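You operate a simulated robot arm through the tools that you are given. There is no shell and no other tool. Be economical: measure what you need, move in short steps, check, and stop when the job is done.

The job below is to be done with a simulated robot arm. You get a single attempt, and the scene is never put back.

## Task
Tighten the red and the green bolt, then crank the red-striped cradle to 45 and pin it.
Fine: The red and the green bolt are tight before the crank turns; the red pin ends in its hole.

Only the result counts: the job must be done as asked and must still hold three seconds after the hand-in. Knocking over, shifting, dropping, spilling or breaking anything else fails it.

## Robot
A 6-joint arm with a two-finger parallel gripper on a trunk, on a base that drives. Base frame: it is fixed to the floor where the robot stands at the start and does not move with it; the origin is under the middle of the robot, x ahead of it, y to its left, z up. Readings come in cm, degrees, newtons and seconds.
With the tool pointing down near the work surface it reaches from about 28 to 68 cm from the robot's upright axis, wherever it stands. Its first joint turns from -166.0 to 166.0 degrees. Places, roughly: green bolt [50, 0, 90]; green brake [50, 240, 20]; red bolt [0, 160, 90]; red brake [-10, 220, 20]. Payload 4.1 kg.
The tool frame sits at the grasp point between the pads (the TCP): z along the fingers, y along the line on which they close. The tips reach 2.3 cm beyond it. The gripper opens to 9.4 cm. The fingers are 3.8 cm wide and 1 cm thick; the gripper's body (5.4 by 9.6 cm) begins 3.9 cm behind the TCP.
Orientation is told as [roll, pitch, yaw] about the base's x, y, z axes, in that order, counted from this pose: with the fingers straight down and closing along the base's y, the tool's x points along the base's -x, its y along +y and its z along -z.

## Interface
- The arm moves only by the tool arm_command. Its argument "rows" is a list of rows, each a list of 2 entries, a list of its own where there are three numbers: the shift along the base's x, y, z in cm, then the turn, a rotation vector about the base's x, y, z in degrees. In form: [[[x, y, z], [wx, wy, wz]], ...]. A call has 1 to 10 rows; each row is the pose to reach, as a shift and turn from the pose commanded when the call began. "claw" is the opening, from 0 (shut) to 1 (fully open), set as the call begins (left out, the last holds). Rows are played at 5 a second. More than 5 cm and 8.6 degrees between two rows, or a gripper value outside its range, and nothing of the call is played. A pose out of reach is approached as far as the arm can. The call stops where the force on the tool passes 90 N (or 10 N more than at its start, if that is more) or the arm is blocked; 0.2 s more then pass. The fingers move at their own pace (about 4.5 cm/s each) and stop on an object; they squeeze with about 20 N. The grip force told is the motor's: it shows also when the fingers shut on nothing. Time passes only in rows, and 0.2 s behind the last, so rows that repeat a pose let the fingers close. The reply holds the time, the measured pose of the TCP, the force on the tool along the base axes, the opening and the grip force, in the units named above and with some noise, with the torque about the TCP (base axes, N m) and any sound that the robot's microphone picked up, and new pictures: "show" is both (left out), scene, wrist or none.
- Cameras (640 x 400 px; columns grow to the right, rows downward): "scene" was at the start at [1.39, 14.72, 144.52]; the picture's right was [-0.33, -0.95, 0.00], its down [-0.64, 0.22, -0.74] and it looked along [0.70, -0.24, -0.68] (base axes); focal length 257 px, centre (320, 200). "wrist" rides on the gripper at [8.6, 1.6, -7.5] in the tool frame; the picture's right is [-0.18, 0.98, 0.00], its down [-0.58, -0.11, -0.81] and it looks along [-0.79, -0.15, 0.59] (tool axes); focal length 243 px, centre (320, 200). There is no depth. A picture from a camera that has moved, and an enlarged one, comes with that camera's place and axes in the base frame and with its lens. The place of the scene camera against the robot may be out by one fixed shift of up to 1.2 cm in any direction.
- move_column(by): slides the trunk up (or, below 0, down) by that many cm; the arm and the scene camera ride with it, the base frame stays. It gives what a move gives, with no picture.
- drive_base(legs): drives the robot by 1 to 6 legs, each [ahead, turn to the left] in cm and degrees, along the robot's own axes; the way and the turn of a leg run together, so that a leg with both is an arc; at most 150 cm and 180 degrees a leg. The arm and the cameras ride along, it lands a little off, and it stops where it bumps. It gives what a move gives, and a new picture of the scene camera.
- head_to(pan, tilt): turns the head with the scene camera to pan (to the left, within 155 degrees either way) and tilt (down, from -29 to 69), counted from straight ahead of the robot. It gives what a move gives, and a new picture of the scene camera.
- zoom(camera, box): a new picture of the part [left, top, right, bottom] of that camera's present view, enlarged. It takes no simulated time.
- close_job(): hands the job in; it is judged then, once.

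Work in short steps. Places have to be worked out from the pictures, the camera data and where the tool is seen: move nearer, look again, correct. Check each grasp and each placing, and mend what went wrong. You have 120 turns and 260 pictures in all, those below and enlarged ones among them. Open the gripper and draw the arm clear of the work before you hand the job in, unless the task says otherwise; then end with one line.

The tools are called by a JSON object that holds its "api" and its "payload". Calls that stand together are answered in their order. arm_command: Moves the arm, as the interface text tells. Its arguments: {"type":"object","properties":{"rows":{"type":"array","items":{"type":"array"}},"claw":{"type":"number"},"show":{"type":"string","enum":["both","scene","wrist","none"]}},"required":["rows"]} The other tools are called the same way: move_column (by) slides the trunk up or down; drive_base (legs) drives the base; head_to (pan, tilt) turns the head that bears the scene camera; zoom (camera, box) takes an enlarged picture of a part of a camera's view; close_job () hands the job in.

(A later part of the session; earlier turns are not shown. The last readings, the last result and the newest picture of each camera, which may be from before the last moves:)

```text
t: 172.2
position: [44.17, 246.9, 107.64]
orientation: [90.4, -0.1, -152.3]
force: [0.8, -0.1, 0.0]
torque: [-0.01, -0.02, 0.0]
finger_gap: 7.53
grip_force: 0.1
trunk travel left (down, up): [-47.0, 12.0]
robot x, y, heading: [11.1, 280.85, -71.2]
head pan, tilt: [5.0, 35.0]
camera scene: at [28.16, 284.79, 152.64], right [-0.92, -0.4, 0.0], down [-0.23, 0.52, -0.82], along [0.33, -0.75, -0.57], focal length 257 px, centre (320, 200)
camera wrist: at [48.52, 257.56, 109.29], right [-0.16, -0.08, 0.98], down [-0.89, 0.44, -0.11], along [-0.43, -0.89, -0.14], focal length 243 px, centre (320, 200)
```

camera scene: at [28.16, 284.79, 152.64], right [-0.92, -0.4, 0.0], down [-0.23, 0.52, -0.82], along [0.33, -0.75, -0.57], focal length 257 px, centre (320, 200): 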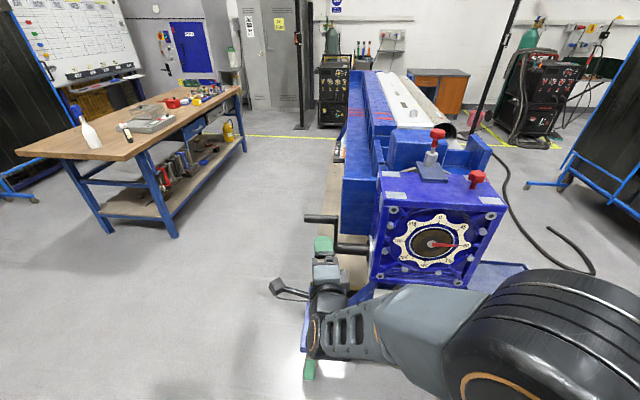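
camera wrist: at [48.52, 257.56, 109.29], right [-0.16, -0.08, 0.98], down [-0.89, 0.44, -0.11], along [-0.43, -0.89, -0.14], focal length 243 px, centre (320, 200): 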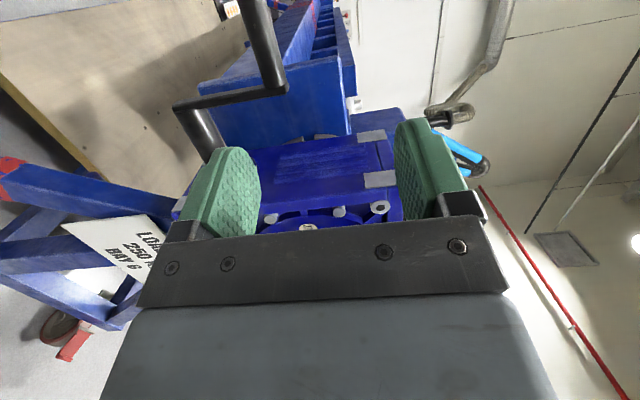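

Jaws are vertical facing the crank. The wrist view puts the handle's middle near [53.3, 229.5, 102.3]. I line up at a standoff and look.

{"api": "arm_command", "payload": {"rows": [[[1.2, -2.2, -1.7], [0, 0, 0]], [[2.4, -4.5, -3.4], [0, 0, 0]], [[3.5, -6.7, -5.1], [0, 0, 0]], [[5, -9.5, -5.1], [0, 0, 0]]]}}

{"api": "zoom", "payload": {"camera": "scene", "box": [280, 190, 400, 300]}}

```text
t: 173.2
position: [49.32, 237.41, 102.6]
orientation: [90.3, -0.1, -152.3]
force: [-0.1, -0.3, -0.1]
torque: [-0.02, 0.02, -0.01]
finger_gap: 7.54
grip_force: 0.0
trunk travel left (down, up): [-47.0, 12.0]
robot x, y, heading: [11.2, 281.2, -71.3]
head pan, tilt: [5.0, 35.0]
camera scene: at [28.18, 284.77, 152.64], right [-0.92, -0.4, 0.0], down [-0.23, 0.52, -0.82], along [0.33, -0.75, -0.57], focal length 257 px, centre (320, 200)
camera wrist: at [53.54, 248.01, 104.17], right [-0.16, -0.08, 0.98], down [-0.89, 0.44, -0.11], along [-0.43, -0.89, -0.14], focal length 243 px, centre (320, 200)
```

scene: 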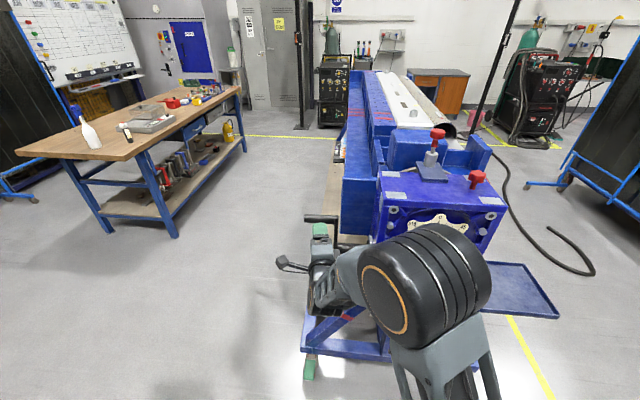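
wrist: 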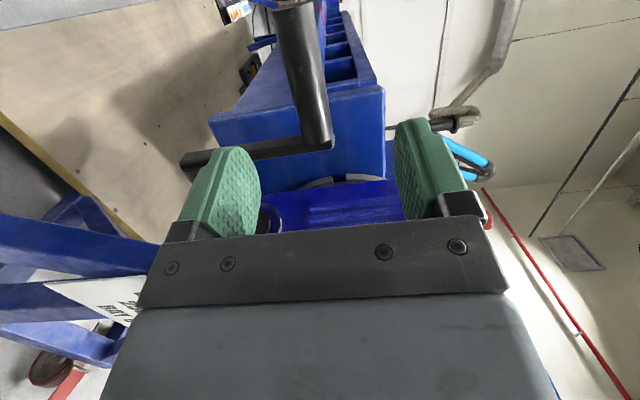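

```text
3.64 times, centred on (340, 245) of scene
camera zoom: at [28.18, 284.77, 152.64], right [-0.92, -0.4, 0.0], down [-0.23, 0.52, -0.82], along [0.33, -0.75, -0.57], focal length 934 px, centre (247, 36)
```

zoom: 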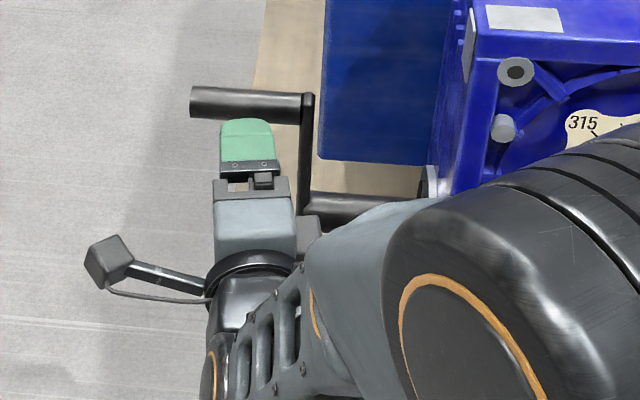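

Handle now triangulates to about [53.7, 226.3, 101.5]. I advance 8 cm and check.

{"api": "arm_command", "payload": {"rows": [[[1.6, -3.6, -0.5], [0, 0, 0]], [[3.2, -7.2, -1], [0, 0, 0]]], "show": "wrist"}}

{"api": "zoom", "payload": {"camera": "scene", "box": [280, 190, 400, 300]}}

```text
t: 173.8
position: [52.71, 230.0, 101.47]
orientation: [90.4, -0.2, -152.3]
force: [0.3, -0.1, -0.9]
torque: [0.03, -0.03, 0.02]
finger_gap: 7.56
grip_force: 0.0
trunk travel left (down, up): [-47.0, 12.0]
robot x, y, heading: [10.9, 281.01, -71.3]
head pan, tilt: [5.0, 35.0]
camera wrist: at [56.99, 240.62, 103.02], right [-0.16, -0.08, 0.98], down [-0.89, 0.44, -0.11], along [-0.43, -0.89, -0.14], focal length 243 px, centre (320, 200)
```

wrist: 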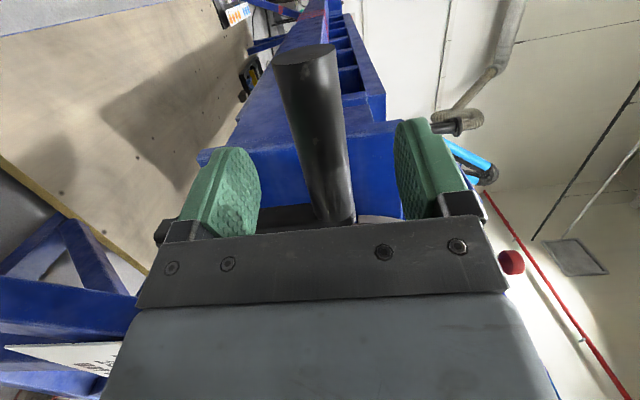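

```text
3.64 times, centred on (340, 245) of scene
camera zoom: at [28.2, 284.75, 152.64], right [-0.92, -0.4, 0.0], down [-0.23, 0.53, -0.82], along [0.33, -0.75, -0.57], focal length 934 px, centre (247, 36)
```

zoom: 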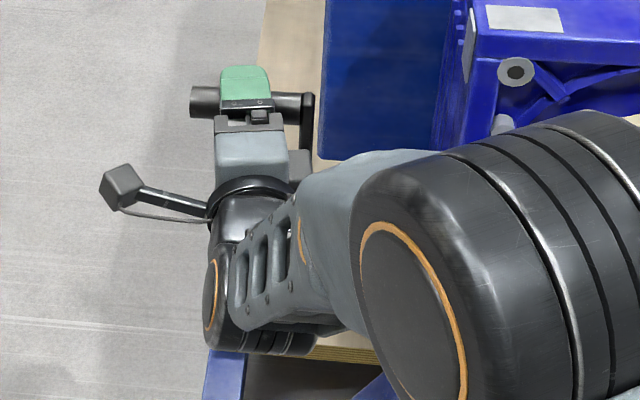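

Handle end triangulates well to [57.9, 229.1, 101.9], so its middle is [53.3, 227.5, 101.8]. I advance the last 2.5 cm and close.

{"api": "arm_command", "payload": {"rows": [[[0.8, -2.3, 0.3], [0, 0, 0]]], "show": "none"}}

{"api": "arm_command", "payload": {"rows": [[[0, 0, 0], [0, 0, 0]], [[0, 0, 0], [0, 0, 0]], [[0, 0, 0], [0, 0, 0]], [[0, 0, 0], [0, 0, 0]], [[0, 0, 0], [0, 0, 0]]], "claw": 0, "show": "wrist"}}

```text
t: 174.2
position: [53.41, 227.76, 101.88]
orientation: [90.4, -0.2, -152.4]
force: [0.0, 0.7, 0.9]
torque: [0.04, -0.05, 0.0]
finger_gap: 7.5
grip_force: 0.1
trunk travel left (down, up): [-47.0, 12.0]
robot x, y, heading: [11.23, 281.14, -71.2]
head pan, tilt: [5.0, 35.0]
```

```text
t: 175.4
position: [53.24, 227.72, 101.63]
orientation: [89.9, -0.2, -152.3]
force: [-2.3, 4.0, -18.5]
torque: [0.62, -0.73, 0.19]
finger_gap: 2.79
grip_force: 44.9
trunk travel left (down, up): [-47.0, 12.0]
robot x, y, heading: [11.31, 281.01, -71.1]
head pan, tilt: [5.0, 35.0]
camera wrist: at [57.66, 238.38, 103.16], right [-0.16, -0.09, 0.98], down [-0.89, 0.44, -0.11], along [-0.43, -0.89, -0.15], focal length 243 px, centre (320, 200)
```

wrist: 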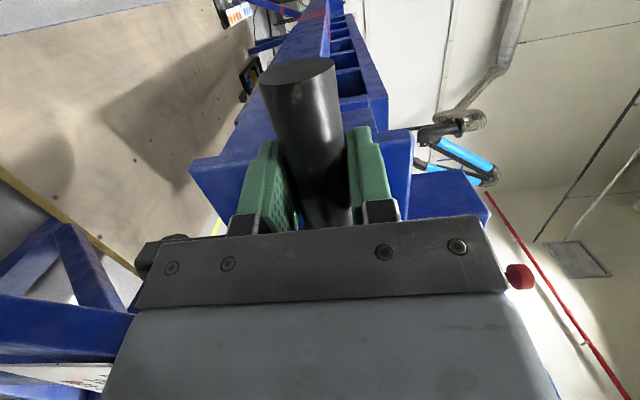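

Gripped (2.8 cm). I make a small test turn of ~20° with the handle moving toward +u, and check the dial and force.

{"api": "arm_command", "payload": {"rows": [[[0, 0, -0.4], [0, 0, 0]], [[-0.32, 0.95, -0.45], [0, 0, 0]], [[-0.63, 1.9, -0.57], [0, 0, 0]], [[-0.95, 2.84, -0.8], [0, 0, 0]], [[-1.25, 3.73, -1.1], [0, 0, 0]]], "show": "scene"}}

{"api": "zoom", "payload": {"camera": "scene", "box": [360, 180, 520, 300]}}

```text
t: 176.6
position: [52.14, 231.54, 100.84]
orientation: [90.5, -0.2, -152.4]
force: [7.3, -7.2, 5.0]
torque: [-0.24, -0.19, -0.72]
finger_gap: 2.81
grip_force: 44.8
trunk travel left (down, up): [-47.0, 12.0]
robot x, y, heading: [11.26, 281.29, -71.1]
head pan, tilt: [5.0, 35.0]
camera scene: at [28.24, 284.73, 152.65], right [-0.92, -0.4, 0.0], down [-0.23, 0.53, -0.82], along [0.33, -0.75, -0.57], focal length 257 px, centre (320, 200)
```

scene: 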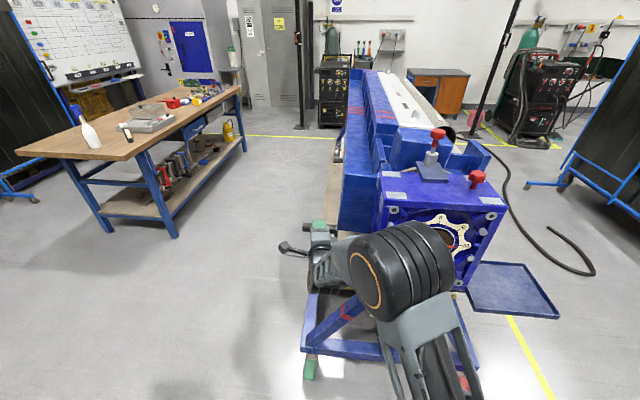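

```text
3.33 times, centred on (440, 240) of scene
camera zoom: at [28.24, 284.73, 152.65], right [-0.92, -0.4, 0.0], down [-0.23, 0.53, -0.82], along [0.33, -0.75, -0.57], focal length 856 px, centre (-80, 67)
```

zoom: 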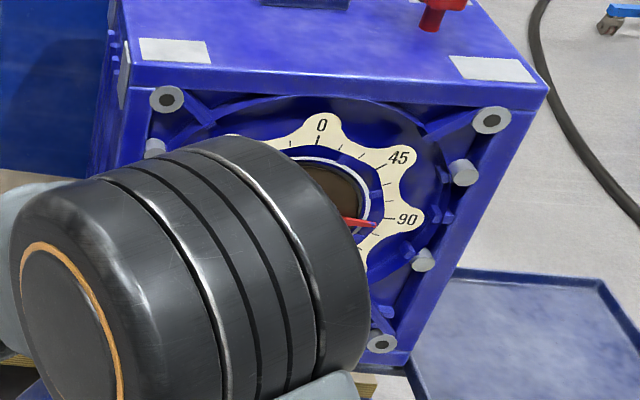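

The pointer moved slightly past 90 (upward), so the other direction is right. I reverse and turn to -40° on the crank circle.

{"api": "arm_command", "payload": {"rows": [[[0.65, -1.94, 0.39], [0, 0, 0]], [[1.29, -3.85, 0.57], [0, 0, 0]], [[1.92, -5.75, 0.39], [0, 0, 0]], [[2.55, -7.61, -0.13], [0, 0, 0]], [[3.13, -9.35, -0.98], [0, 0, 0]], [[3.65, -10.92, -2.14], [0, 0, 0]]], "show": "scene"}}

{"api": "zoom", "payload": {"camera": "scene", "box": [360, 180, 520, 300]}}

```text
t: 178.0
position: [55.58, 220.69, 99.63]
orientation: [91.3, -0.1, -152.3]
force: [7.2, -6.1, 33.4]
torque: [0.28, 0.75, -0.35]
finger_gap: 2.77
grip_force: 45.1
trunk travel left (down, up): [-47.0, 12.0]
robot x, y, heading: [11.12, 281.24, -71.2]
head pan, tilt: [5.0, 35.0]
camera scene: at [28.05, 285.0, 152.7], right [-0.92, -0.4, 0.0], down [-0.23, 0.52, -0.82], along [0.33, -0.75, -0.57], focal length 257 px, centre (320, 200)
```

scene: 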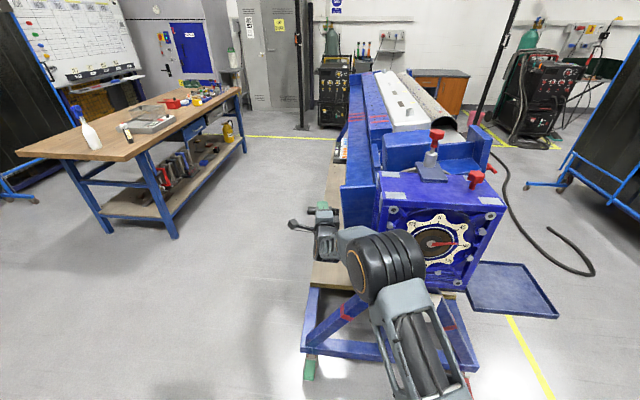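

```text
3.33 times, centred on (440, 240) of scene
camera zoom: at [28.05, 285.0, 152.7], right [-0.92, -0.4, 0.0], down [-0.23, 0.52, -0.82], along [0.33, -0.75, -0.57], focal length 856 px, centre (-80, 67)
```

zoom: 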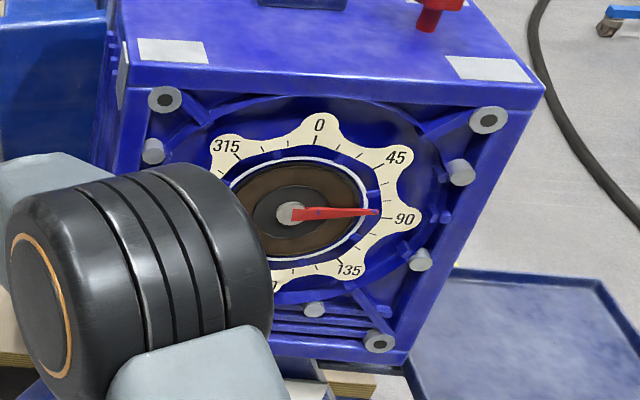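

Pointer now ~85, so roughly 8:1 gearing and about one turn needed. From the measured points the circle's centre is u=-0.36, z=88.8, R=12.8. I continue down the far side.

{"api": "arm_command", "payload": {"rows": [[[0.62, -1.87, -0.79], [0, 0, 0]], [[1.08, -3.23, -2.5], [0, 0, 0]], [[1.43, -4.28, -4.43], [0, 0, 0]], [[1.67, -5.0, -6.53], [0, 0, 0]], [[1.8, -5.38, -8.72], [0, 0, 0]], [[1.8, -5.38, -10.96], [0, 0, 0]], [[1.67, -5.0, -13.15], [0, 0, 0]], [[1.43, -4.28, -15.25], [0, 0, 0]]], "show": "scene"}}

{"api": "zoom", "payload": {"camera": "scene", "box": [360, 180, 520, 300]}}

```text
t: 179.6
position: [57.45, 216.48, 94.76]
orientation: [95.6, -2.4, -151.8]
force: [19.5, -21.2, 80.8]
torque: [3.04, 8.71, 0.95]
finger_gap: 6.91
grip_force: 45.1
trunk travel left (down, up): [-47.0, 12.0]
robot x, y, heading: [11.32, 281.14, -70.9]
head pan, tilt: [5.0, 35.0]
stopped in row 7: the arm was blocked; the commanded pose is now the measured one
camera scene: at [25.23, 294.44, 153.61], right [-0.91, -0.41, 0.01], down [-0.22, 0.47, -0.86], along [0.35, -0.78, -0.52], focal length 257 px, centre (320, 200)
```

scene: 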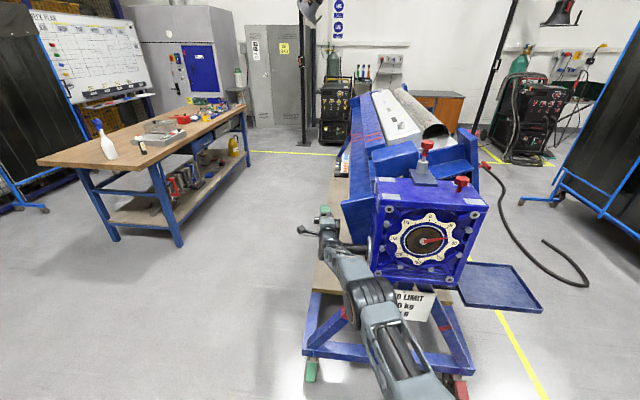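

```text
3.33 times, centred on (440, 240) of scene
camera zoom: at [25.23, 294.44, 153.61], right [-0.91, -0.41, 0.01], down [-0.22, 0.47, -0.86], along [0.35, -0.78, -0.52], focal length 856 px, centre (-80, 67)
```

zoom: 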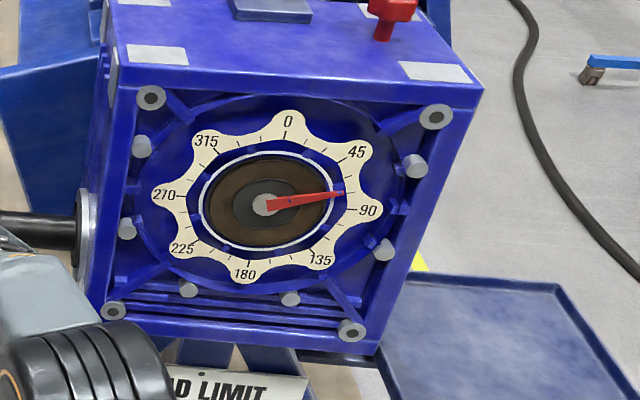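

The arm got blocked with 80 N and the jaws pried open. I look closely before doing anything.

{"api": "zoom", "payload": {"camera": "scene", "box": [280, 190, 420, 320]}}

{"api": "zoom", "payload": {"camera": "wrist", "box": [0, 0, 640, 400]}}

```text
3.08 times, centred on (350, 255) of scene
camera zoom: at [25.23, 294.44, 153.61], right [-0.91, -0.41, 0.01], down [-0.22, 0.47, -0.86], along [0.35, -0.78, -0.52], focal length 791 px, centre (228, 31)
```

zoom: 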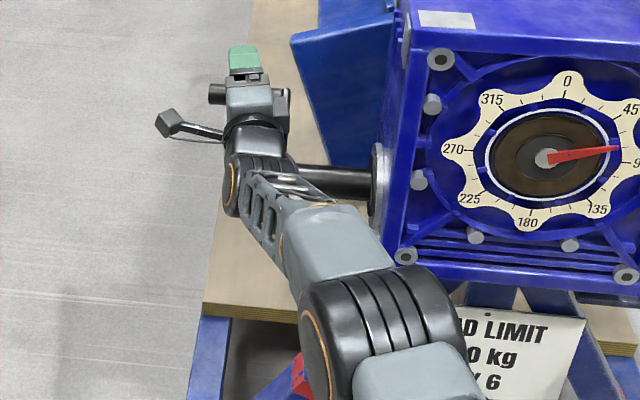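

```text
1.00 times, centred on (320, 200) of wrist
camera zoom: at [61.52, 227.26, 95.17], right [-0.17, 0.02, 0.98], down [-0.89, 0.42, -0.16], along [-0.41, -0.91, -0.06], focal length 243 px, centre (320, 200)
```

zoom: 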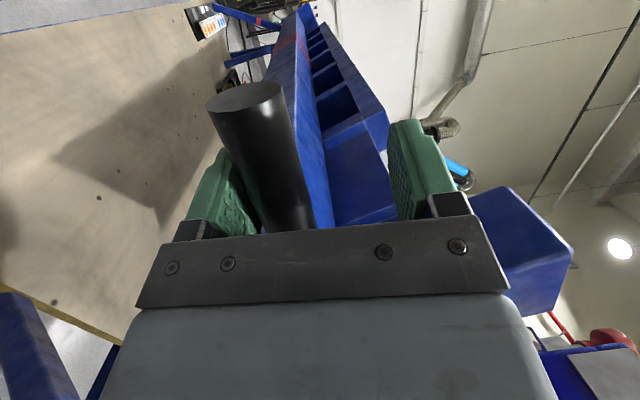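

The wrist is resting on the crank's shaft, because the arm comes in from the gearbox side. I open, lift slightly, and draw back; then I'll reposition the robot further outboard.

{"api": "arm_command", "payload": {"rows": [[[0, 0, 0.5], [0, 0, 0]], [[0, 0, 1.0], [0, 0, 0]], [[0, 0, 1.6], [0, 0, 0]], [[0, 0, 2], [0, 0, 0]]], "claw": 1}}

```text
t: 179.9
position: [57.71, 215.88, 93.88]
orientation: [93.1, -2.4, -151.3]
force: [26.5, 5.7, 50.1]
torque: [1.06, 2.57, -0.82]
finger_gap: 9.41
grip_force: 0.0
trunk travel left (down, up): [-47.0, 12.0]
robot x, y, heading: [11.43, 280.77, -69.6]
head pan, tilt: [5.0, 35.0]
stopped in row 1: the arm was blocked; the commanded pose is now the measured one
camera scene: at [24.87, 295.53, 153.66], right [-0.9, -0.43, 0.01], down [-0.23, 0.46, -0.86], along [0.36, -0.78, -0.51], focal length 257 px, centre (320, 200)
camera wrist: at [61.94, 226.71, 94.87], right [-0.15, -0.02, 0.99], down [-0.9, 0.42, -0.13], along [-0.41, -0.91, -0.08], focal length 243 px, centre (320, 200)
```

scene: 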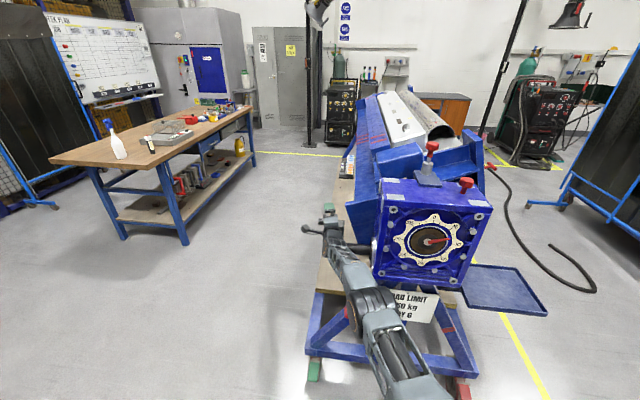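
wrist: 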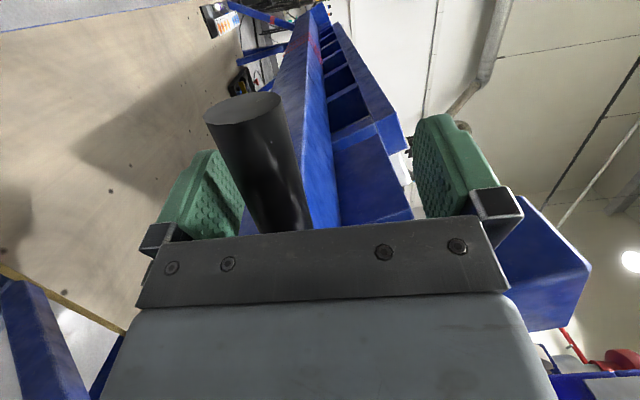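

The robot itself is tipped back ~4° by pushing on the shaft. I keep raising the arm in small moves so that it settles down.

{"api": "arm_command", "payload": {"rows": [[[0, 0, 1.5], [0, 0, 0]], [[0, 0, 3], [0, 0, 0]], [[0, 0, 4], [0, 0, 0]]], "show": "scene"}}

```text
t: 180.2
position: [57.99, 215.56, 93.23]
orientation: [89.3, -2.9, -150.9]
force: [0.8, 0.0, -0.3]
torque: [-0.02, -0.02, -0.03]
finger_gap: 9.42
grip_force: 0.0
trunk travel left (down, up): [-47.0, 12.0]
robot x, y, heading: [11.44, 280.72, -68.6]
head pan, tilt: [5.0, 35.0]
stopped in row 1: the arm was blocked; the commanded pose is now the measured one
camera scene: at [24.76, 296.12, 153.7], right [-0.89, -0.45, 0.01], down [-0.24, 0.45, -0.86], along [0.38, -0.77, -0.51], focal length 257 px, centre (320, 200)
```

scene: 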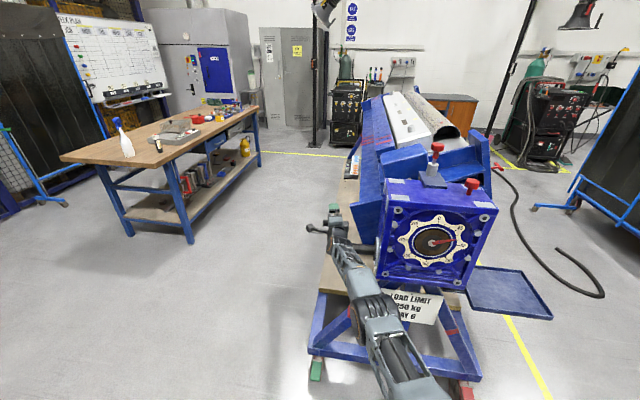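

The tool force is zero now, but the elbow/forearm is still in contact with the cart. Everything is free in the +u direction, so I back the base away in a straight line.

{"api": "drive_base", "payload": {"legs": [[-8, 0]]}}

{"api": "zoom", "payload": {"camera": "scene", "box": [280, 190, 480, 390]}}

```text
t: 181.0
position: [58.67, 215.97, 93.04]
orientation: [89.5, -2.4, -148.3]
force: [0.0, 0.8, 0.8]
torque: [-0.01, 0.04, -0.03]
finger_gap: 9.4
grip_force: 0.0
trunk travel left (down, up): [-47.0, 12.0]
robot x, y, heading: [11.2, 281.83, -66.2]
head pan, tilt: [5.0, 35.0]
stopped in leg 1: the robot was blocked; the commanded pose is now the measured one
camera scene: at [25.25, 297.18, 153.45], right [-0.88, -0.48, 0.02], down [-0.26, 0.44, -0.86], along [0.4, -0.76, -0.52], focal length 257 px, centre (320, 200)
```

scene: 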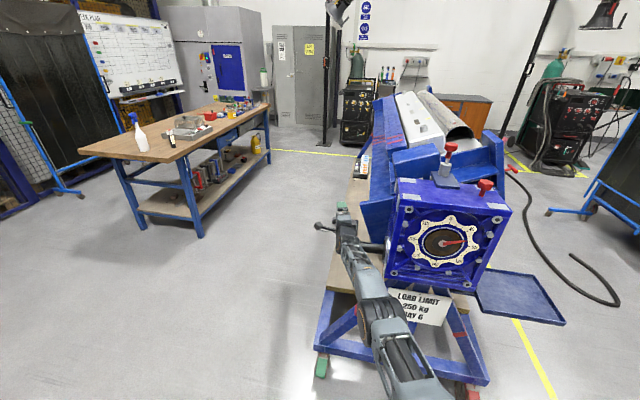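

```text
2.00 times, centred on (380, 290) of scene
camera zoom: at [25.25, 297.18, 153.45], right [-0.88, -0.48, 0.02], down [-0.26, 0.44, -0.86], along [0.4, -0.76, -0.52], focal length 514 px, centre (200, 20)
```

zoom: 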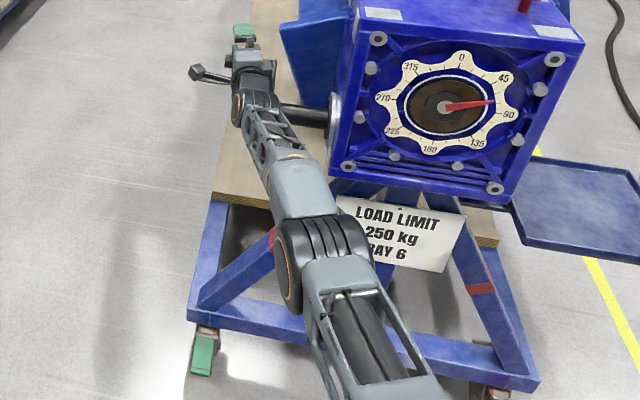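

Pulling the TCP back should bend the elbow up and away from the cart. I retract along +u with a slight lift.

{"api": "arm_command", "payload": {"rows": [[[-0.5, 1.5, 0.3], [0, 0, 0]], [[-1.0, 3, 0.6], [0, 0, 0]], [[-1.6, 4.7, 1], [0, 0, 0]], [[-2.5, 7.5, 2], [0, 0, 0]]], "show": "scene"}}

```text
t: 181.3
position: [58.94, 216.17, 93.32]
orientation: [90.0, -1.0, -147.1]
force: [0.2, -0.5, -0.5]
torque: [0.02, 0.02, 0.01]
finger_gap: 9.41
grip_force: 0.0
out of reach, approached as far as the arm can: row 1
trunk travel left (down, up): [-47.0, 12.0]
robot x, y, heading: [11.26, 281.36, -65.0]
head pan, tilt: [5.0, 35.0]
stopped in row 1: the arm was blocked; the commanded pose is now the measured one
camera scene: at [24.52, 297.11, 153.6], right [-0.87, -0.5, 0.02], down [-0.27, 0.44, -0.86], along [0.42, -0.75, -0.52], focal length 257 px, centre (320, 200)
```

scene: 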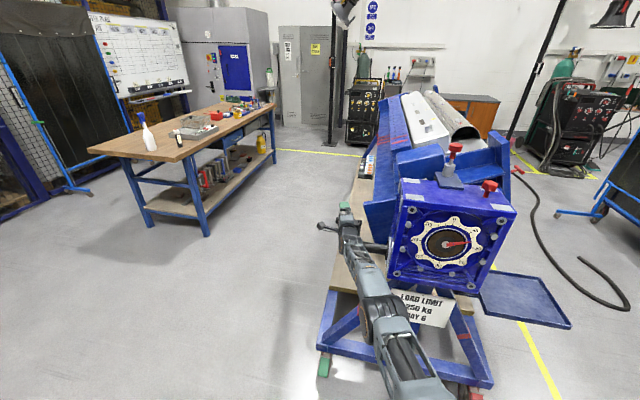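

Arm moves get cut short. Raising the trunk lifts the whole arm off the shaft without changing joints, so I do that.

{"api": "move_column", "payload": {"by": 4}}

{"api": "arm_command", "payload": {"rows": [[[0, 0, 0], [0, 0, 0]]]}}

```text
t: 181.6
position: [59.11, 216.44, 93.13]
orientation: [89.8, -1.4, -146.3]
force: [24.1, -17.7, 61.0]
torque: [1.52, 4.4, 0.73]
finger_gap: 9.42
grip_force: 0.1
trunk travel left (down, up): [-47.4, 11.6]
robot x, y, heading: [11.15, 281.38, -64.1]
head pan, tilt: [5.0, 35.0]
stopped: the arm was blocked; the commanded pose is now the measured one
```

```text
t: 182.0
position: [59.43, 215.69, 95.91]
orientation: [95.2, 0.0, -143.9]
force: [-35.6, 132.2, -16.3]
torque: [4.23, 3.83, -4.31]
finger_gap: 9.42
grip_force: 0.0
trunk travel left (down, up): [-47.4, 11.6]
robot x, y, heading: [10.93, 281.85, -63.0]
head pan, tilt: [5.0, 35.0]
stopped in row 1: the arm was blocked; the commanded pose is now the measured one
camera scene: at [23.04, 296.09, 153.6], right [-0.85, -0.53, 0.0], down [-0.28, 0.44, -0.85], along [0.45, -0.72, -0.52], focal length 257 px, centre (320, 200)
camera wrist: at [61.99, 227.0, 96.82], right [-0.2, -0.04, 0.98], down [-0.94, 0.3, -0.18], along [-0.29, -0.95, -0.1], focal length 243 px, centre (320, 200)
```

scene: 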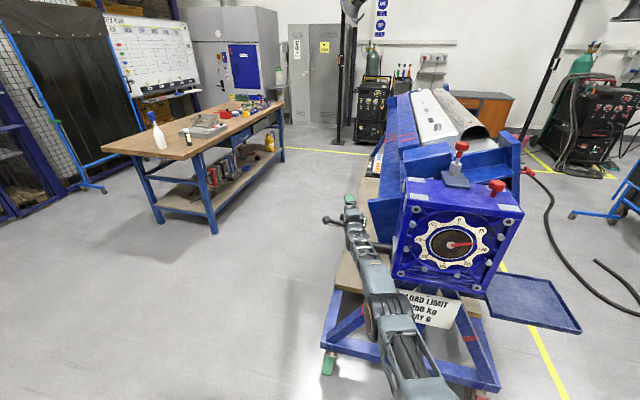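
wrist: 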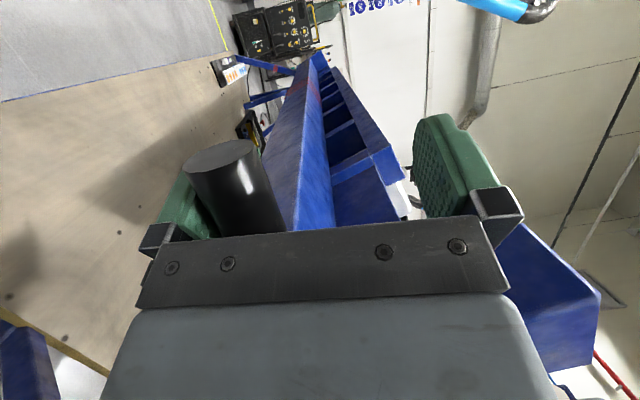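

The base is already yawing left under the contact; turning left sweeps the arm outboard off the shaft and handle, so I do that deliberately.

{"api": "drive_base", "payload": {"legs": [[0, 12]]}}

```text
t: 182.7
position: [59.48, 216.02, 95.86]
orientation: [97.1, 1.1, -143.2]
force: [-33.4, 86.4, -24.2]
torque: [2.74, 1.01, -2.92]
finger_gap: 9.42
grip_force: 0.5
trunk travel left (down, up): [-47.4, 11.6]
robot x, y, heading: [11.02, 281.69, -61.4]
head pan, tilt: [5.0, 35.0]
stopped in leg 1: the robot was blocked; the commanded pose is now the measured one
camera scene: at [23.27, 296.46, 153.71], right [-0.84, -0.55, 0.01], down [-0.29, 0.43, -0.85], along [0.46, -0.71, -0.52], focal length 257 px, centre (320, 200)
```

scene: 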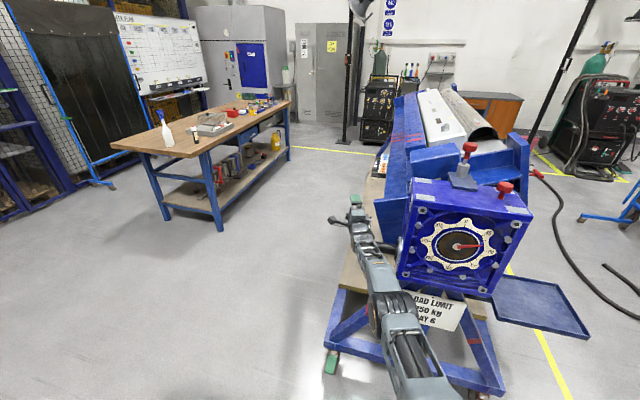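

{"api": "zoom", "payload": {"camera": "scene", "box": [310, 180, 450, 300]}}

{"api": "zoom", "payload": {"camera": "scene", "box": [320, 270, 480, 400]}}

```text
3.33 times, centred on (380, 240) of scene
camera zoom: at [23.27, 296.46, 153.71], right [-0.84, -0.55, 0.01], down [-0.29, 0.43, -0.85], along [0.46, -0.71, -0.52], focal length 856 px, centre (120, 67)
```

zoom: 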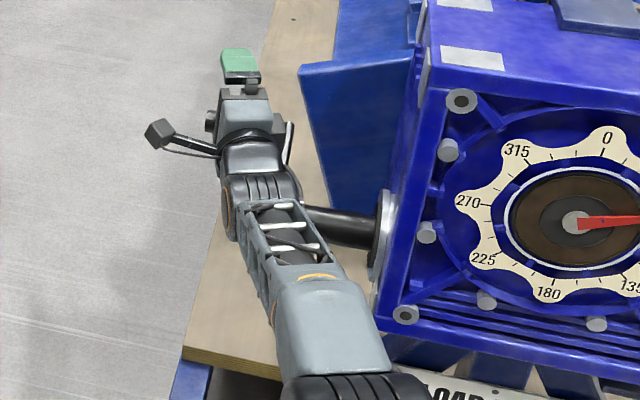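

```text
3.08 times, centred on (400, 335) of scene
camera zoom: at [23.27, 296.46, 153.71], right [-0.84, -0.55, 0.01], down [-0.29, 0.43, -0.85], along [0.46, -0.71, -0.52], focal length 791 px, centre (74, -215)
```

zoom: 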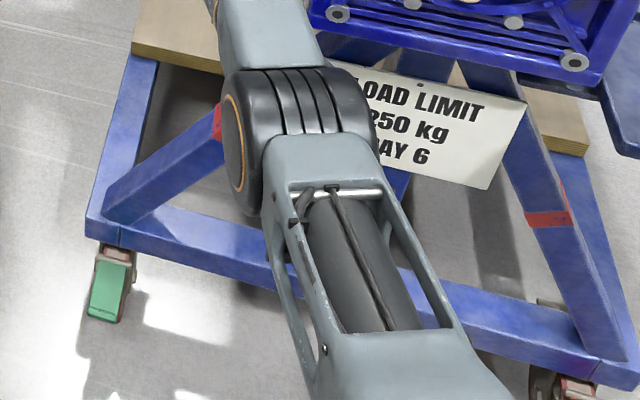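

The forearm lies on the crank shaft and the base drifts, which keeps tripping the "blocked" stop. I use one decisive step up and back.

{"api": "arm_command", "payload": {"rows": [[[-0.5, 2, 4.4], [0, 0, 0]], [[-0.5, 2, 6], [0, 0, 0]]], "show": "scene"}}

```text
t: 183.0
position: [59.3, 216.06, 96.11]
orientation: [97.3, 1.5, -142.9]
force: [0.4, 0.6, 0.3]
torque: [0.02, -0.02, -0.03]
finger_gap: 9.42
grip_force: 0.0
out of reach, approached as far as the arm can: row 1
trunk travel left (down, up): [-47.4, 11.6]
robot x, y, heading: [10.72, 281.98, -61.0]
head pan, tilt: [5.0, 35.0]
stopped in row 1: the force on the tool passed its limit (the readings are from after the stop); the commanded pose is now the measured one
camera scene: at [23.14, 296.52, 154.09], right [-0.83, -0.56, 0.01], down [-0.3, 0.43, -0.85], along [0.47, -0.71, -0.52], focal length 257 px, centre (320, 200)
```

scene: 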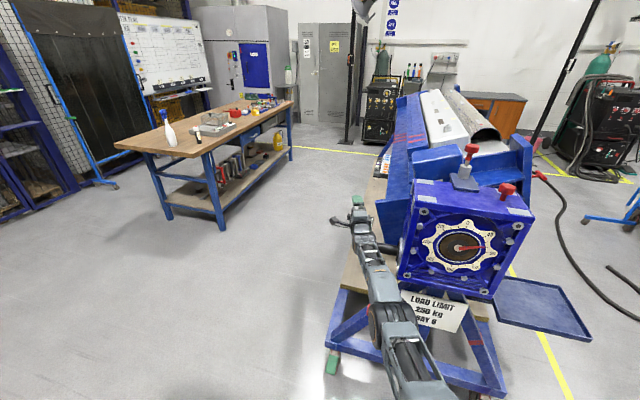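

Raising fails since the lower finger hooks the handle. Swinging the arm about its own base to the left slides the fingers off the handle's free end, so I do that with small rows.

{"api": "arm_command", "payload": {"rows": [[[0.8, 0.6, 0], [0, 0, 0]], [[1.6, 1.2, 0], [0, 0, 0]], [[2.4, 1.8, 0], [0, 0, 0]], [[3.2, 2.4, 0], [0, 0, 0]], [[4, 3, 0], [0, 0, 0]], [[4.8, 3.6, 0], [0, 0, 0]], [[5.6, 4.2, 0], [0, 0, 0]], [[6.4, 4.8, 0], [0, 0, 0]]]}}

```text
t: 183.3
position: [59.18, 216.48, 96.87]
orientation: [100.3, 1.4, -142.5]
force: [-59.0, 137.1, -32.5]
torque: [4.55, 5.2, -4.34]
finger_gap: 9.43
grip_force: 0.2
trunk travel left (down, up): [-47.4, 11.6]
robot x, y, heading: [11.01, 282.47, -60.9]
head pan, tilt: [5.0, 35.0]
stopped in row 1: the arm was blocked; the commanded pose is now the measured one
camera scene: at [22.84, 296.96, 153.61], right [-0.83, -0.56, 0.01], down [-0.3, 0.43, -0.85], along [0.48, -0.71, -0.52], focal length 257 px, centre (320, 200)
camera wrist: at [61.48, 227.71, 97.37], right [-0.27, 0.01, 0.96], down [-0.93, 0.26, -0.27], along [-0.26, -0.96, -0.06], focal length 243 px, centre (320, 200)
```

scene: 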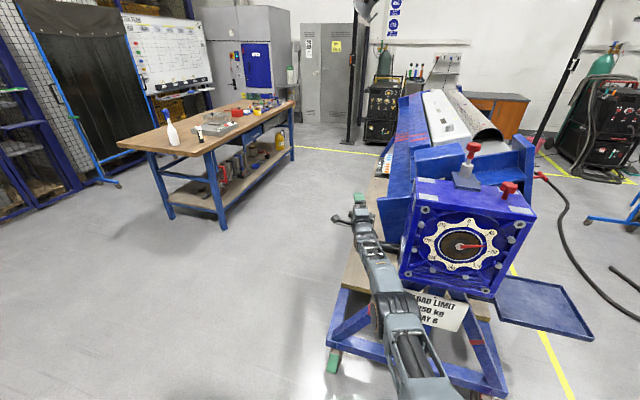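
wrist: 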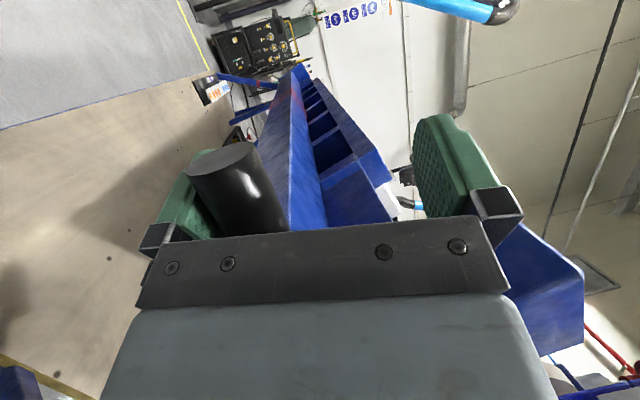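

The readings fit this: the robot leans back and its weight presses the palm onto the handle at the far point. I must shorten the arm, so I issue several strong retract steps along +u.

{"api": "arm_command", "payload": {"rows": [[[-1.5, 4.6, 0], [0, 0, 0]], [[-3, 9, 0], [0, 0, 0]]], "show": "none"}}

{"api": "arm_command", "payload": {"rows": [[[-1.5, 4.6, 0], [0, 0, 0]], [[-3, 9, 0], [0, 0, 0]]], "show": "none"}}

{"api": "arm_command", "payload": {"rows": [[[-1.5, 4.6, 0], [0, 0, 0]], [[-3, 9, 0], [0, 0, 0]]], "show": "scene"}}

```text
t: 183.6
position: [58.99, 216.46, 96.62]
orientation: [100.2, 1.8, -142.2]
force: [-0.3, 0.3, -0.8]
torque: [0.0, 0.0, 0.01]
finger_gap: 9.4
grip_force: 0.1
out of reach, approached as far as the arm can: row 1
trunk travel left (down, up): [-47.4, 11.6]
robot x, y, heading: [10.91, 282.04, -60.6]
head pan, tilt: [5.0, 35.0]
stopped in row 1: the arm was blocked; the commanded pose is now the measured one
```

```text
t: 183.9
position: [59.81, 217.22, 94.21]
orientation: [94.6, 2.3, -142.0]
force: [-0.5, -0.5, 0.3]
torque: [-0.02, -0.03, 0.01]
finger_gap: 9.4
grip_force: 0.1
trunk travel left (down, up): [-47.4, 11.6]
robot x, y, heading: [11.05, 281.7, -59.9]
head pan, tilt: [5.0, 35.0]
stopped in row 1: the arm was blocked; the commanded pose is now the measured one
```

```text
t: 184.3
position: [60.93, 217.9, 92.14]
orientation: [92.2, 2.2, -141.2]
force: [8.3, -12.8, 48.1]
torque: [0.61, 1.67, 0.43]
finger_gap: 9.43
grip_force: 0.2
trunk travel left (down, up): [-47.4, 11.6]
robot x, y, heading: [11.24, 281.91, -59.0]
head pan, tilt: [5.0, 35.0]
stopped in row 1: the arm was blocked; the commanded pose is now the measured one
camera scene: at [22.79, 297.61, 153.94], right [-0.81, -0.59, 0.01], down [-0.32, 0.42, -0.85], along [0.5, -0.69, -0.52], focal length 257 px, centre (320, 200)
```

scene: 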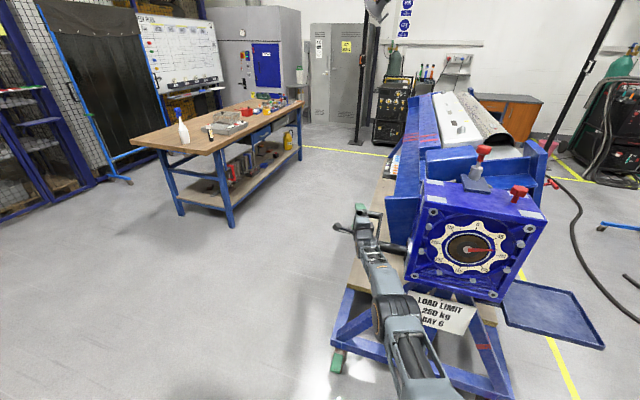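

The fingers are sliding outboard (about 3 cm to go past the handle's end). I keep going outboard and back.

{"api": "arm_command", "payload": {"rows": [[[3.2, 3.4, 0.5], [0, 0, 0]], [[5, 5, 1], [0, 0, 0]]], "show": "none"}}

{"api": "arm_command", "payload": {"rows": [[[3.2, 3.4, 0.5], [0, 0, 0]], [[5, 5, 1], [0, 0, 0]]], "show": "none"}}

{"api": "arm_command", "payload": {"rows": [[[3.2, 3.4, 1], [0, 0, 0]], [[5, 5, 3], [0, 0, 0]]]}}

```text
t: 184.6
position: [59.88, 217.27, 81.29]
orientation: [80.8, 3.5, -143.4]
force: [-1.6, 3.1, -2.4]
torque: [-0.21, -0.11, -0.03]
finger_gap: 9.39
grip_force: 0.1
trunk travel left (down, up): [-47.4, 11.6]
robot x, y, heading: [10.85, 281.86, -58.7]
head pan, tilt: [5.0, 35.0]
stopped in row 1: the arm was blocked; the commanded pose is now the measured one
```

```text
t: 184.8
position: [59.69, 217.44, 80.4]
orientation: [81.7, 3.0, -143.2]
force: [-21.8, 58.6, 46.7]
torque: [-1.81, 0.57, -2.61]
finger_gap: 9.41
grip_force: 0.0
trunk travel left (down, up): [-47.4, 11.6]
robot x, y, heading: [11.23, 281.87, -58.7]
head pan, tilt: [5.0, 35.0]
stopped in row 1: the force on the tool passed its limit (the readings are from after the stop); the commanded pose is now the measured one
```

```text
t: 185.2
position: [59.56, 217.85, 79.4]
orientation: [79.9, 3.4, -144.2]
force: [-24.6, 51.0, 54.3]
torque: [-1.34, 0.55, -2.45]
finger_gap: 9.4
grip_force: 0.1
trunk travel left (down, up): [-47.4, 11.6]
robot x, y, heading: [11.01, 282.35, -59.0]
head pan, tilt: [5.0, 35.0]
stopped in row 1: the force on the tool passed its limit (the readings are from after the stop); the commanded pose is now the measured one
camera scene: at [23.85, 294.67, 153.59], right [-0.81, -0.59, 0.0], down [-0.32, 0.44, -0.84], along [0.49, -0.68, -0.54], focal length 257 px, centre (320, 200)
camera wrist: at [62.3, 228.61, 82.78], right [-0.09, -0.28, 0.96], down [-0.95, 0.32, 0.0], along [-0.3, -0.91, -0.29], focal length 243 px, centre (320, 200)
```

scene: 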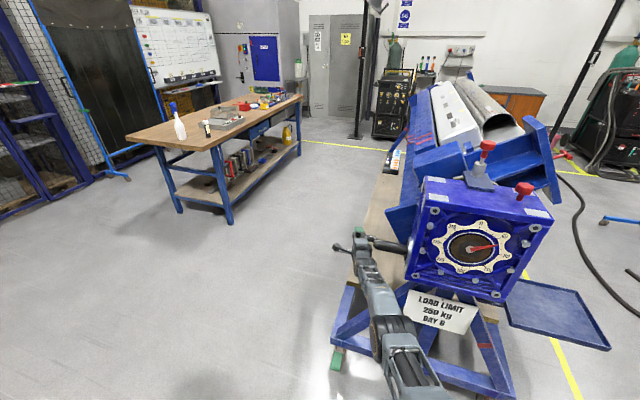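
wrist: 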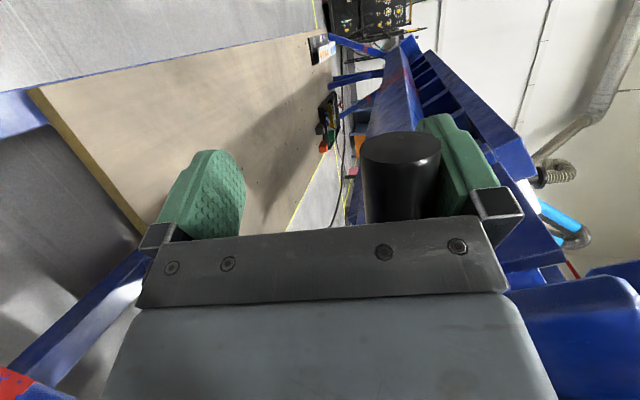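

The gripper dropped and the handle moved on too (it now touches the upper finger). I check the dial and contact state.

{"api": "zoom", "payload": {"camera": "scene", "box": [400, 180, 560, 310]}}

{"api": "zoom", "payload": {"camera": "scene", "box": [310, 210, 450, 340]}}

```text
3.08 times, centred on (480, 245) of scene
camera zoom: at [23.85, 294.67, 153.59], right [-0.81, -0.59, 0.0], down [-0.32, 0.44, -0.84], along [0.49, -0.68, -0.54], focal length 791 px, centre (-172, 62)
```

zoom: 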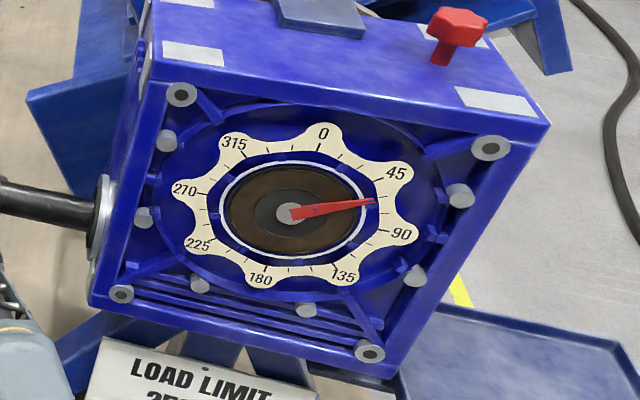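

```text
3.08 times, centred on (380, 275) of scene
camera zoom: at [23.85, 294.67, 153.59], right [-0.81, -0.59, 0.0], down [-0.32, 0.44, -0.84], along [0.49, -0.68, -0.54], focal length 791 px, centre (135, -31)
```

zoom: 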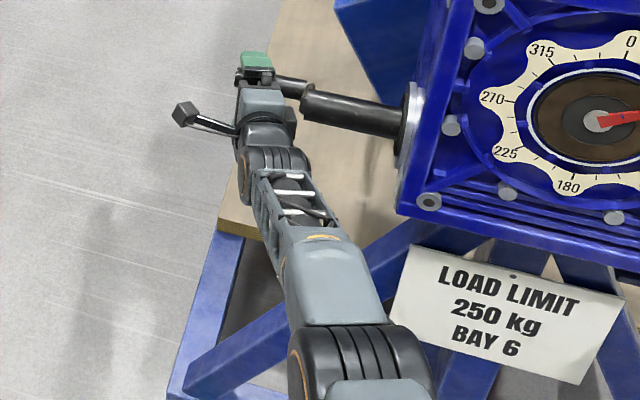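

The arm is now clear of the shaft, with the upper finger resting on the handle. I raise to let the robot settle flat.

{"api": "arm_command", "payload": {"rows": [[[0, 0.5, 1], [0, 0, 0]], [[0, 1, 2], [0, 0, 0]], [[0, 1, 3], [0, 0, 0]]], "show": "none"}}

{"api": "arm_command", "payload": {"rows": [[[-0.5, 1.5, 1], [0, 0, 0]], [[-1, 3, 1.5], [0, 0, 0]], [[-1.5, 4.5, 2], [0, 0, 0]]], "show": "none"}}

{"api": "arm_command", "payload": {"rows": [[[-0.5, 1.5, 0], [0, 0, 0]], [[-1, 3, 0], [0, 0, 0]], [[-1.5, 4.5, 0], [0, 0, 0]]]}}

```text
t: 185.5
position: [59.29, 218.32, 78.88]
orientation: [79.0, 3.3, -144.1]
force: [-17.6, 44.2, 64.0]
torque: [-1.05, 1.22, -2.34]
finger_gap: 9.41
grip_force: 0.1
trunk travel left (down, up): [-47.4, 11.6]
robot x, y, heading: [10.82, 282.29, -59.0]
head pan, tilt: [5.0, 35.0]
stopped in row 1: the force on the tool passed its limit (the readings are from after the stop); the commanded pose is now the measured one
```

```text
t: 185.9
position: [59.02, 218.85, 78.1]
orientation: [77.9, 3.3, -143.9]
force: [-21.2, 49.4, 60.7]
torque: [-1.38, 1.14, -1.82]
finger_gap: 9.4
grip_force: 0.0
trunk travel left (down, up): [-47.4, 11.6]
robot x, y, heading: [10.94, 282.64, -58.8]
head pan, tilt: [5.0, 35.0]
stopped in row 1: the force on the tool passed its limit (the readings are from after the stop); the commanded pose is now the measured one
```

```text
t: 186.2
position: [58.96, 219.26, 77.57]
orientation: [77.6, 3.2, -144.0]
force: [-13.5, 41.7, 67.9]
torque: [-0.93, 0.82, -1.75]
finger_gap: 9.42
grip_force: 0.1
trunk travel left (down, up): [-47.4, 11.6]
robot x, y, heading: [10.69, 282.58, -58.6]
head pan, tilt: [5.0, 35.0]
stopped in row 1: the force on the tool passed its limit (the readings are from after the stop); the commanded pose is now the measured one
camera scene: at [23.08, 295.84, 153.73], right [-0.8, -0.59, 0.0], down [-0.32, 0.43, -0.84], along [0.5, -0.68, -0.54], focal length 257 px, centre (320, 200)
camera wrist: at [61.73, 229.91, 81.37], right [-0.07, -0.31, 0.95], down [-0.95, 0.31, 0.03], along [-0.3, -0.9, -0.32], focal length 243 px, centre (320, 200)
```

scene: 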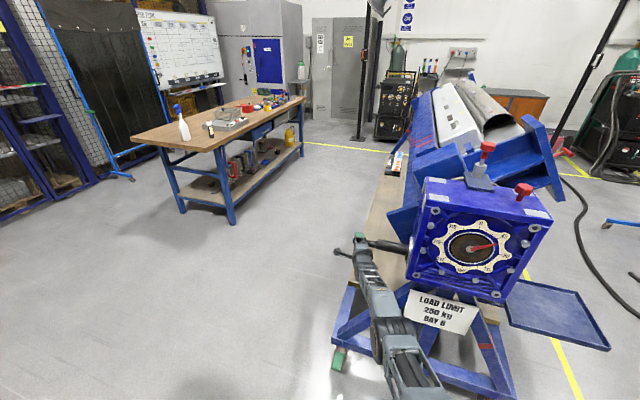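
wrist: 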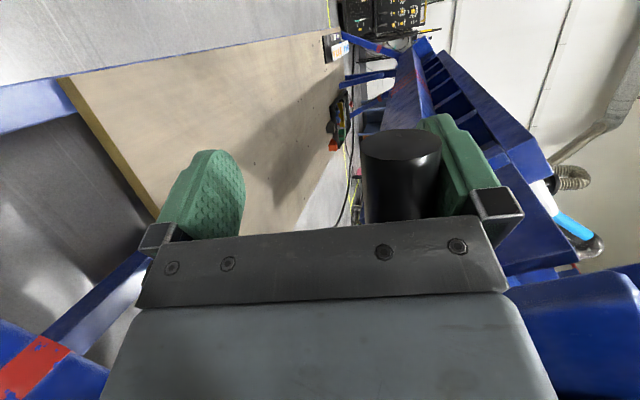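

I try the trunk up again, now that nothing hooks the gripper from above.

{"api": "move_column", "payload": {"by": 3}}

{"api": "move_column", "payload": {"by": 3}}

{"api": "head_to", "payload": {"pan": -12, "tilt": 52}}

```text
t: 186.9
position: [59.04, 218.73, 78.22]
orientation: [75.8, 3.5, -144.1]
force: [-18.9, 46.1, 59.5]
torque: [-1.34, 0.44, -1.8]
finger_gap: 9.43
grip_force: 0.2
trunk travel left (down, up): [-50.5, 8.5]
robot x, y, heading: [10.84, 282.54, -58.1]
head pan, tilt: [5.0, 35.0]
stopped: the force on the tool passed its limit (the readings are from after the stop); the commanded pose is now the measured one
```

```text
t: 187.6
position: [59.17, 218.23, 79.32]
orientation: [74.3, 3.7, -144.2]
force: [-30.2, 55.8, 43.5]
torque: [-1.89, -0.36, -2.02]
finger_gap: 9.38
grip_force: 0.0
trunk travel left (down, up): [-53.5, 5.5]
robot x, y, heading: [10.54, 282.79, -58.3]
head pan, tilt: [5.0, 35.0]
stopped: the force on the tool passed its limit (the readings are from after the stop); the commanded pose is now the measured one
```

```text
t: 188.4
position: [59.23, 218.33, 79.27]
orientation: [74.1, 3.8, -144.3]
force: [-21.4, 58.2, 47.9]
torque: [-1.89, -0.17, -2.49]
finger_gap: 9.41
grip_force: 0.2
trunk travel left (down, up): [-53.5, 5.5]
robot x, y, heading: [10.72, 282.52, -58.5]
head pan, tilt: [-12.0, 52.0]
camera scene: at [22.41, 292.67, 156.95], right [-0.94, -0.34, 0.0], down [-0.26, 0.73, -0.63], along [0.21, -0.59, -0.78], focal length 257 px, centre (320, 200)
```

scene: 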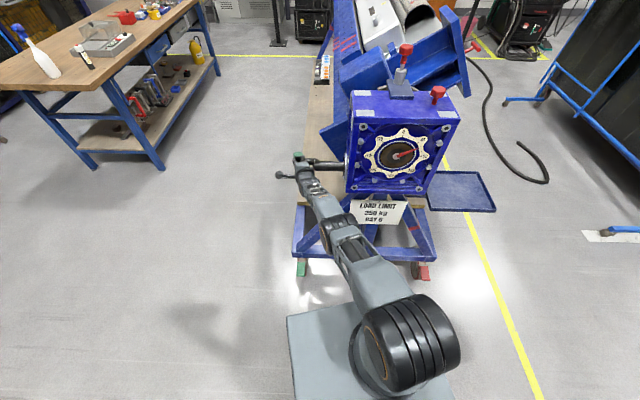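

The trunk move works and the robot is settling. I raise the remaining travel.

{"api": "move_column", "payload": {"by": 2.5}}

{"api": "move_column", "payload": {"by": 2.5}}

{"api": "arm_command", "payload": {"rows": [[[0, 0, 0], [0, 0, 0]]]}}

```text
t: 189.1
position: [59.33, 217.84, 80.02]
orientation: [73.0, 3.9, -144.4]
force: [-40.5, 59.2, 33.3]
torque: [-2.15, -0.51, -2.13]
finger_gap: 9.41
grip_force: 0.0
trunk travel left (down, up): [-56.0, 3.0]
robot x, y, heading: [10.72, 282.96, -58.2]
head pan, tilt: [-12.0, 52.0]
stopped: the force on the tool passed its limit (the readings are from after the stop); the commanded pose is now the measured one
```

```text
t: 189.8
position: [59.61, 217.35, 81.42]
orientation: [71.9, 4.0, -144.6]
force: [-5.9, 9.3, -1.4]
torque: [-0.36, -0.24, -0.32]
finger_gap: 9.42
grip_force: 0.0
trunk travel left (down, up): [-58.5, 0.5]
robot x, y, heading: [10.84, 282.75, -58.8]
head pan, tilt: [-12.0, 52.0]
```

```text
t: 190.2
position: [59.62, 217.26, 81.36]
orientation: [72.1, 3.9, -144.5]
force: [-6.4, 10.7, -2.7]
torque: [-0.38, -0.29, -0.38]
finger_gap: 9.4
grip_force: 0.0
trunk travel left (down, up): [-58.5, 0.5]
robot x, y, heading: [10.79, 282.52, -58.3]
head pan, tilt: [-12.0, 52.0]
camera scene: at [23.88, 290.16, 161.63], right [-0.94, -0.34, 0.0], down [-0.26, 0.74, -0.62], along [0.21, -0.58, -0.79], focal length 257 px, centre (320, 200)
camera wrist: at [62.71, 227.59, 85.84], right [-0.02, -0.39, 0.92], down [-0.94, 0.31, 0.11], along [-0.33, -0.87, -0.38], focal length 243 px, centre (320, 200)
```

scene: 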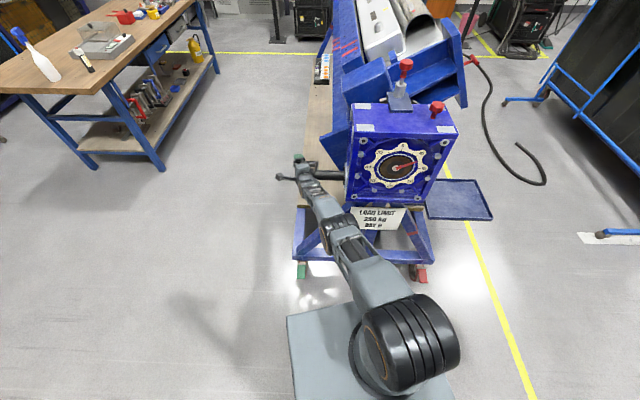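
wrist: 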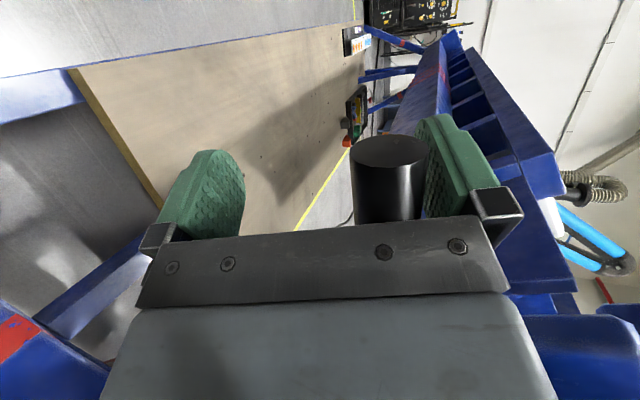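

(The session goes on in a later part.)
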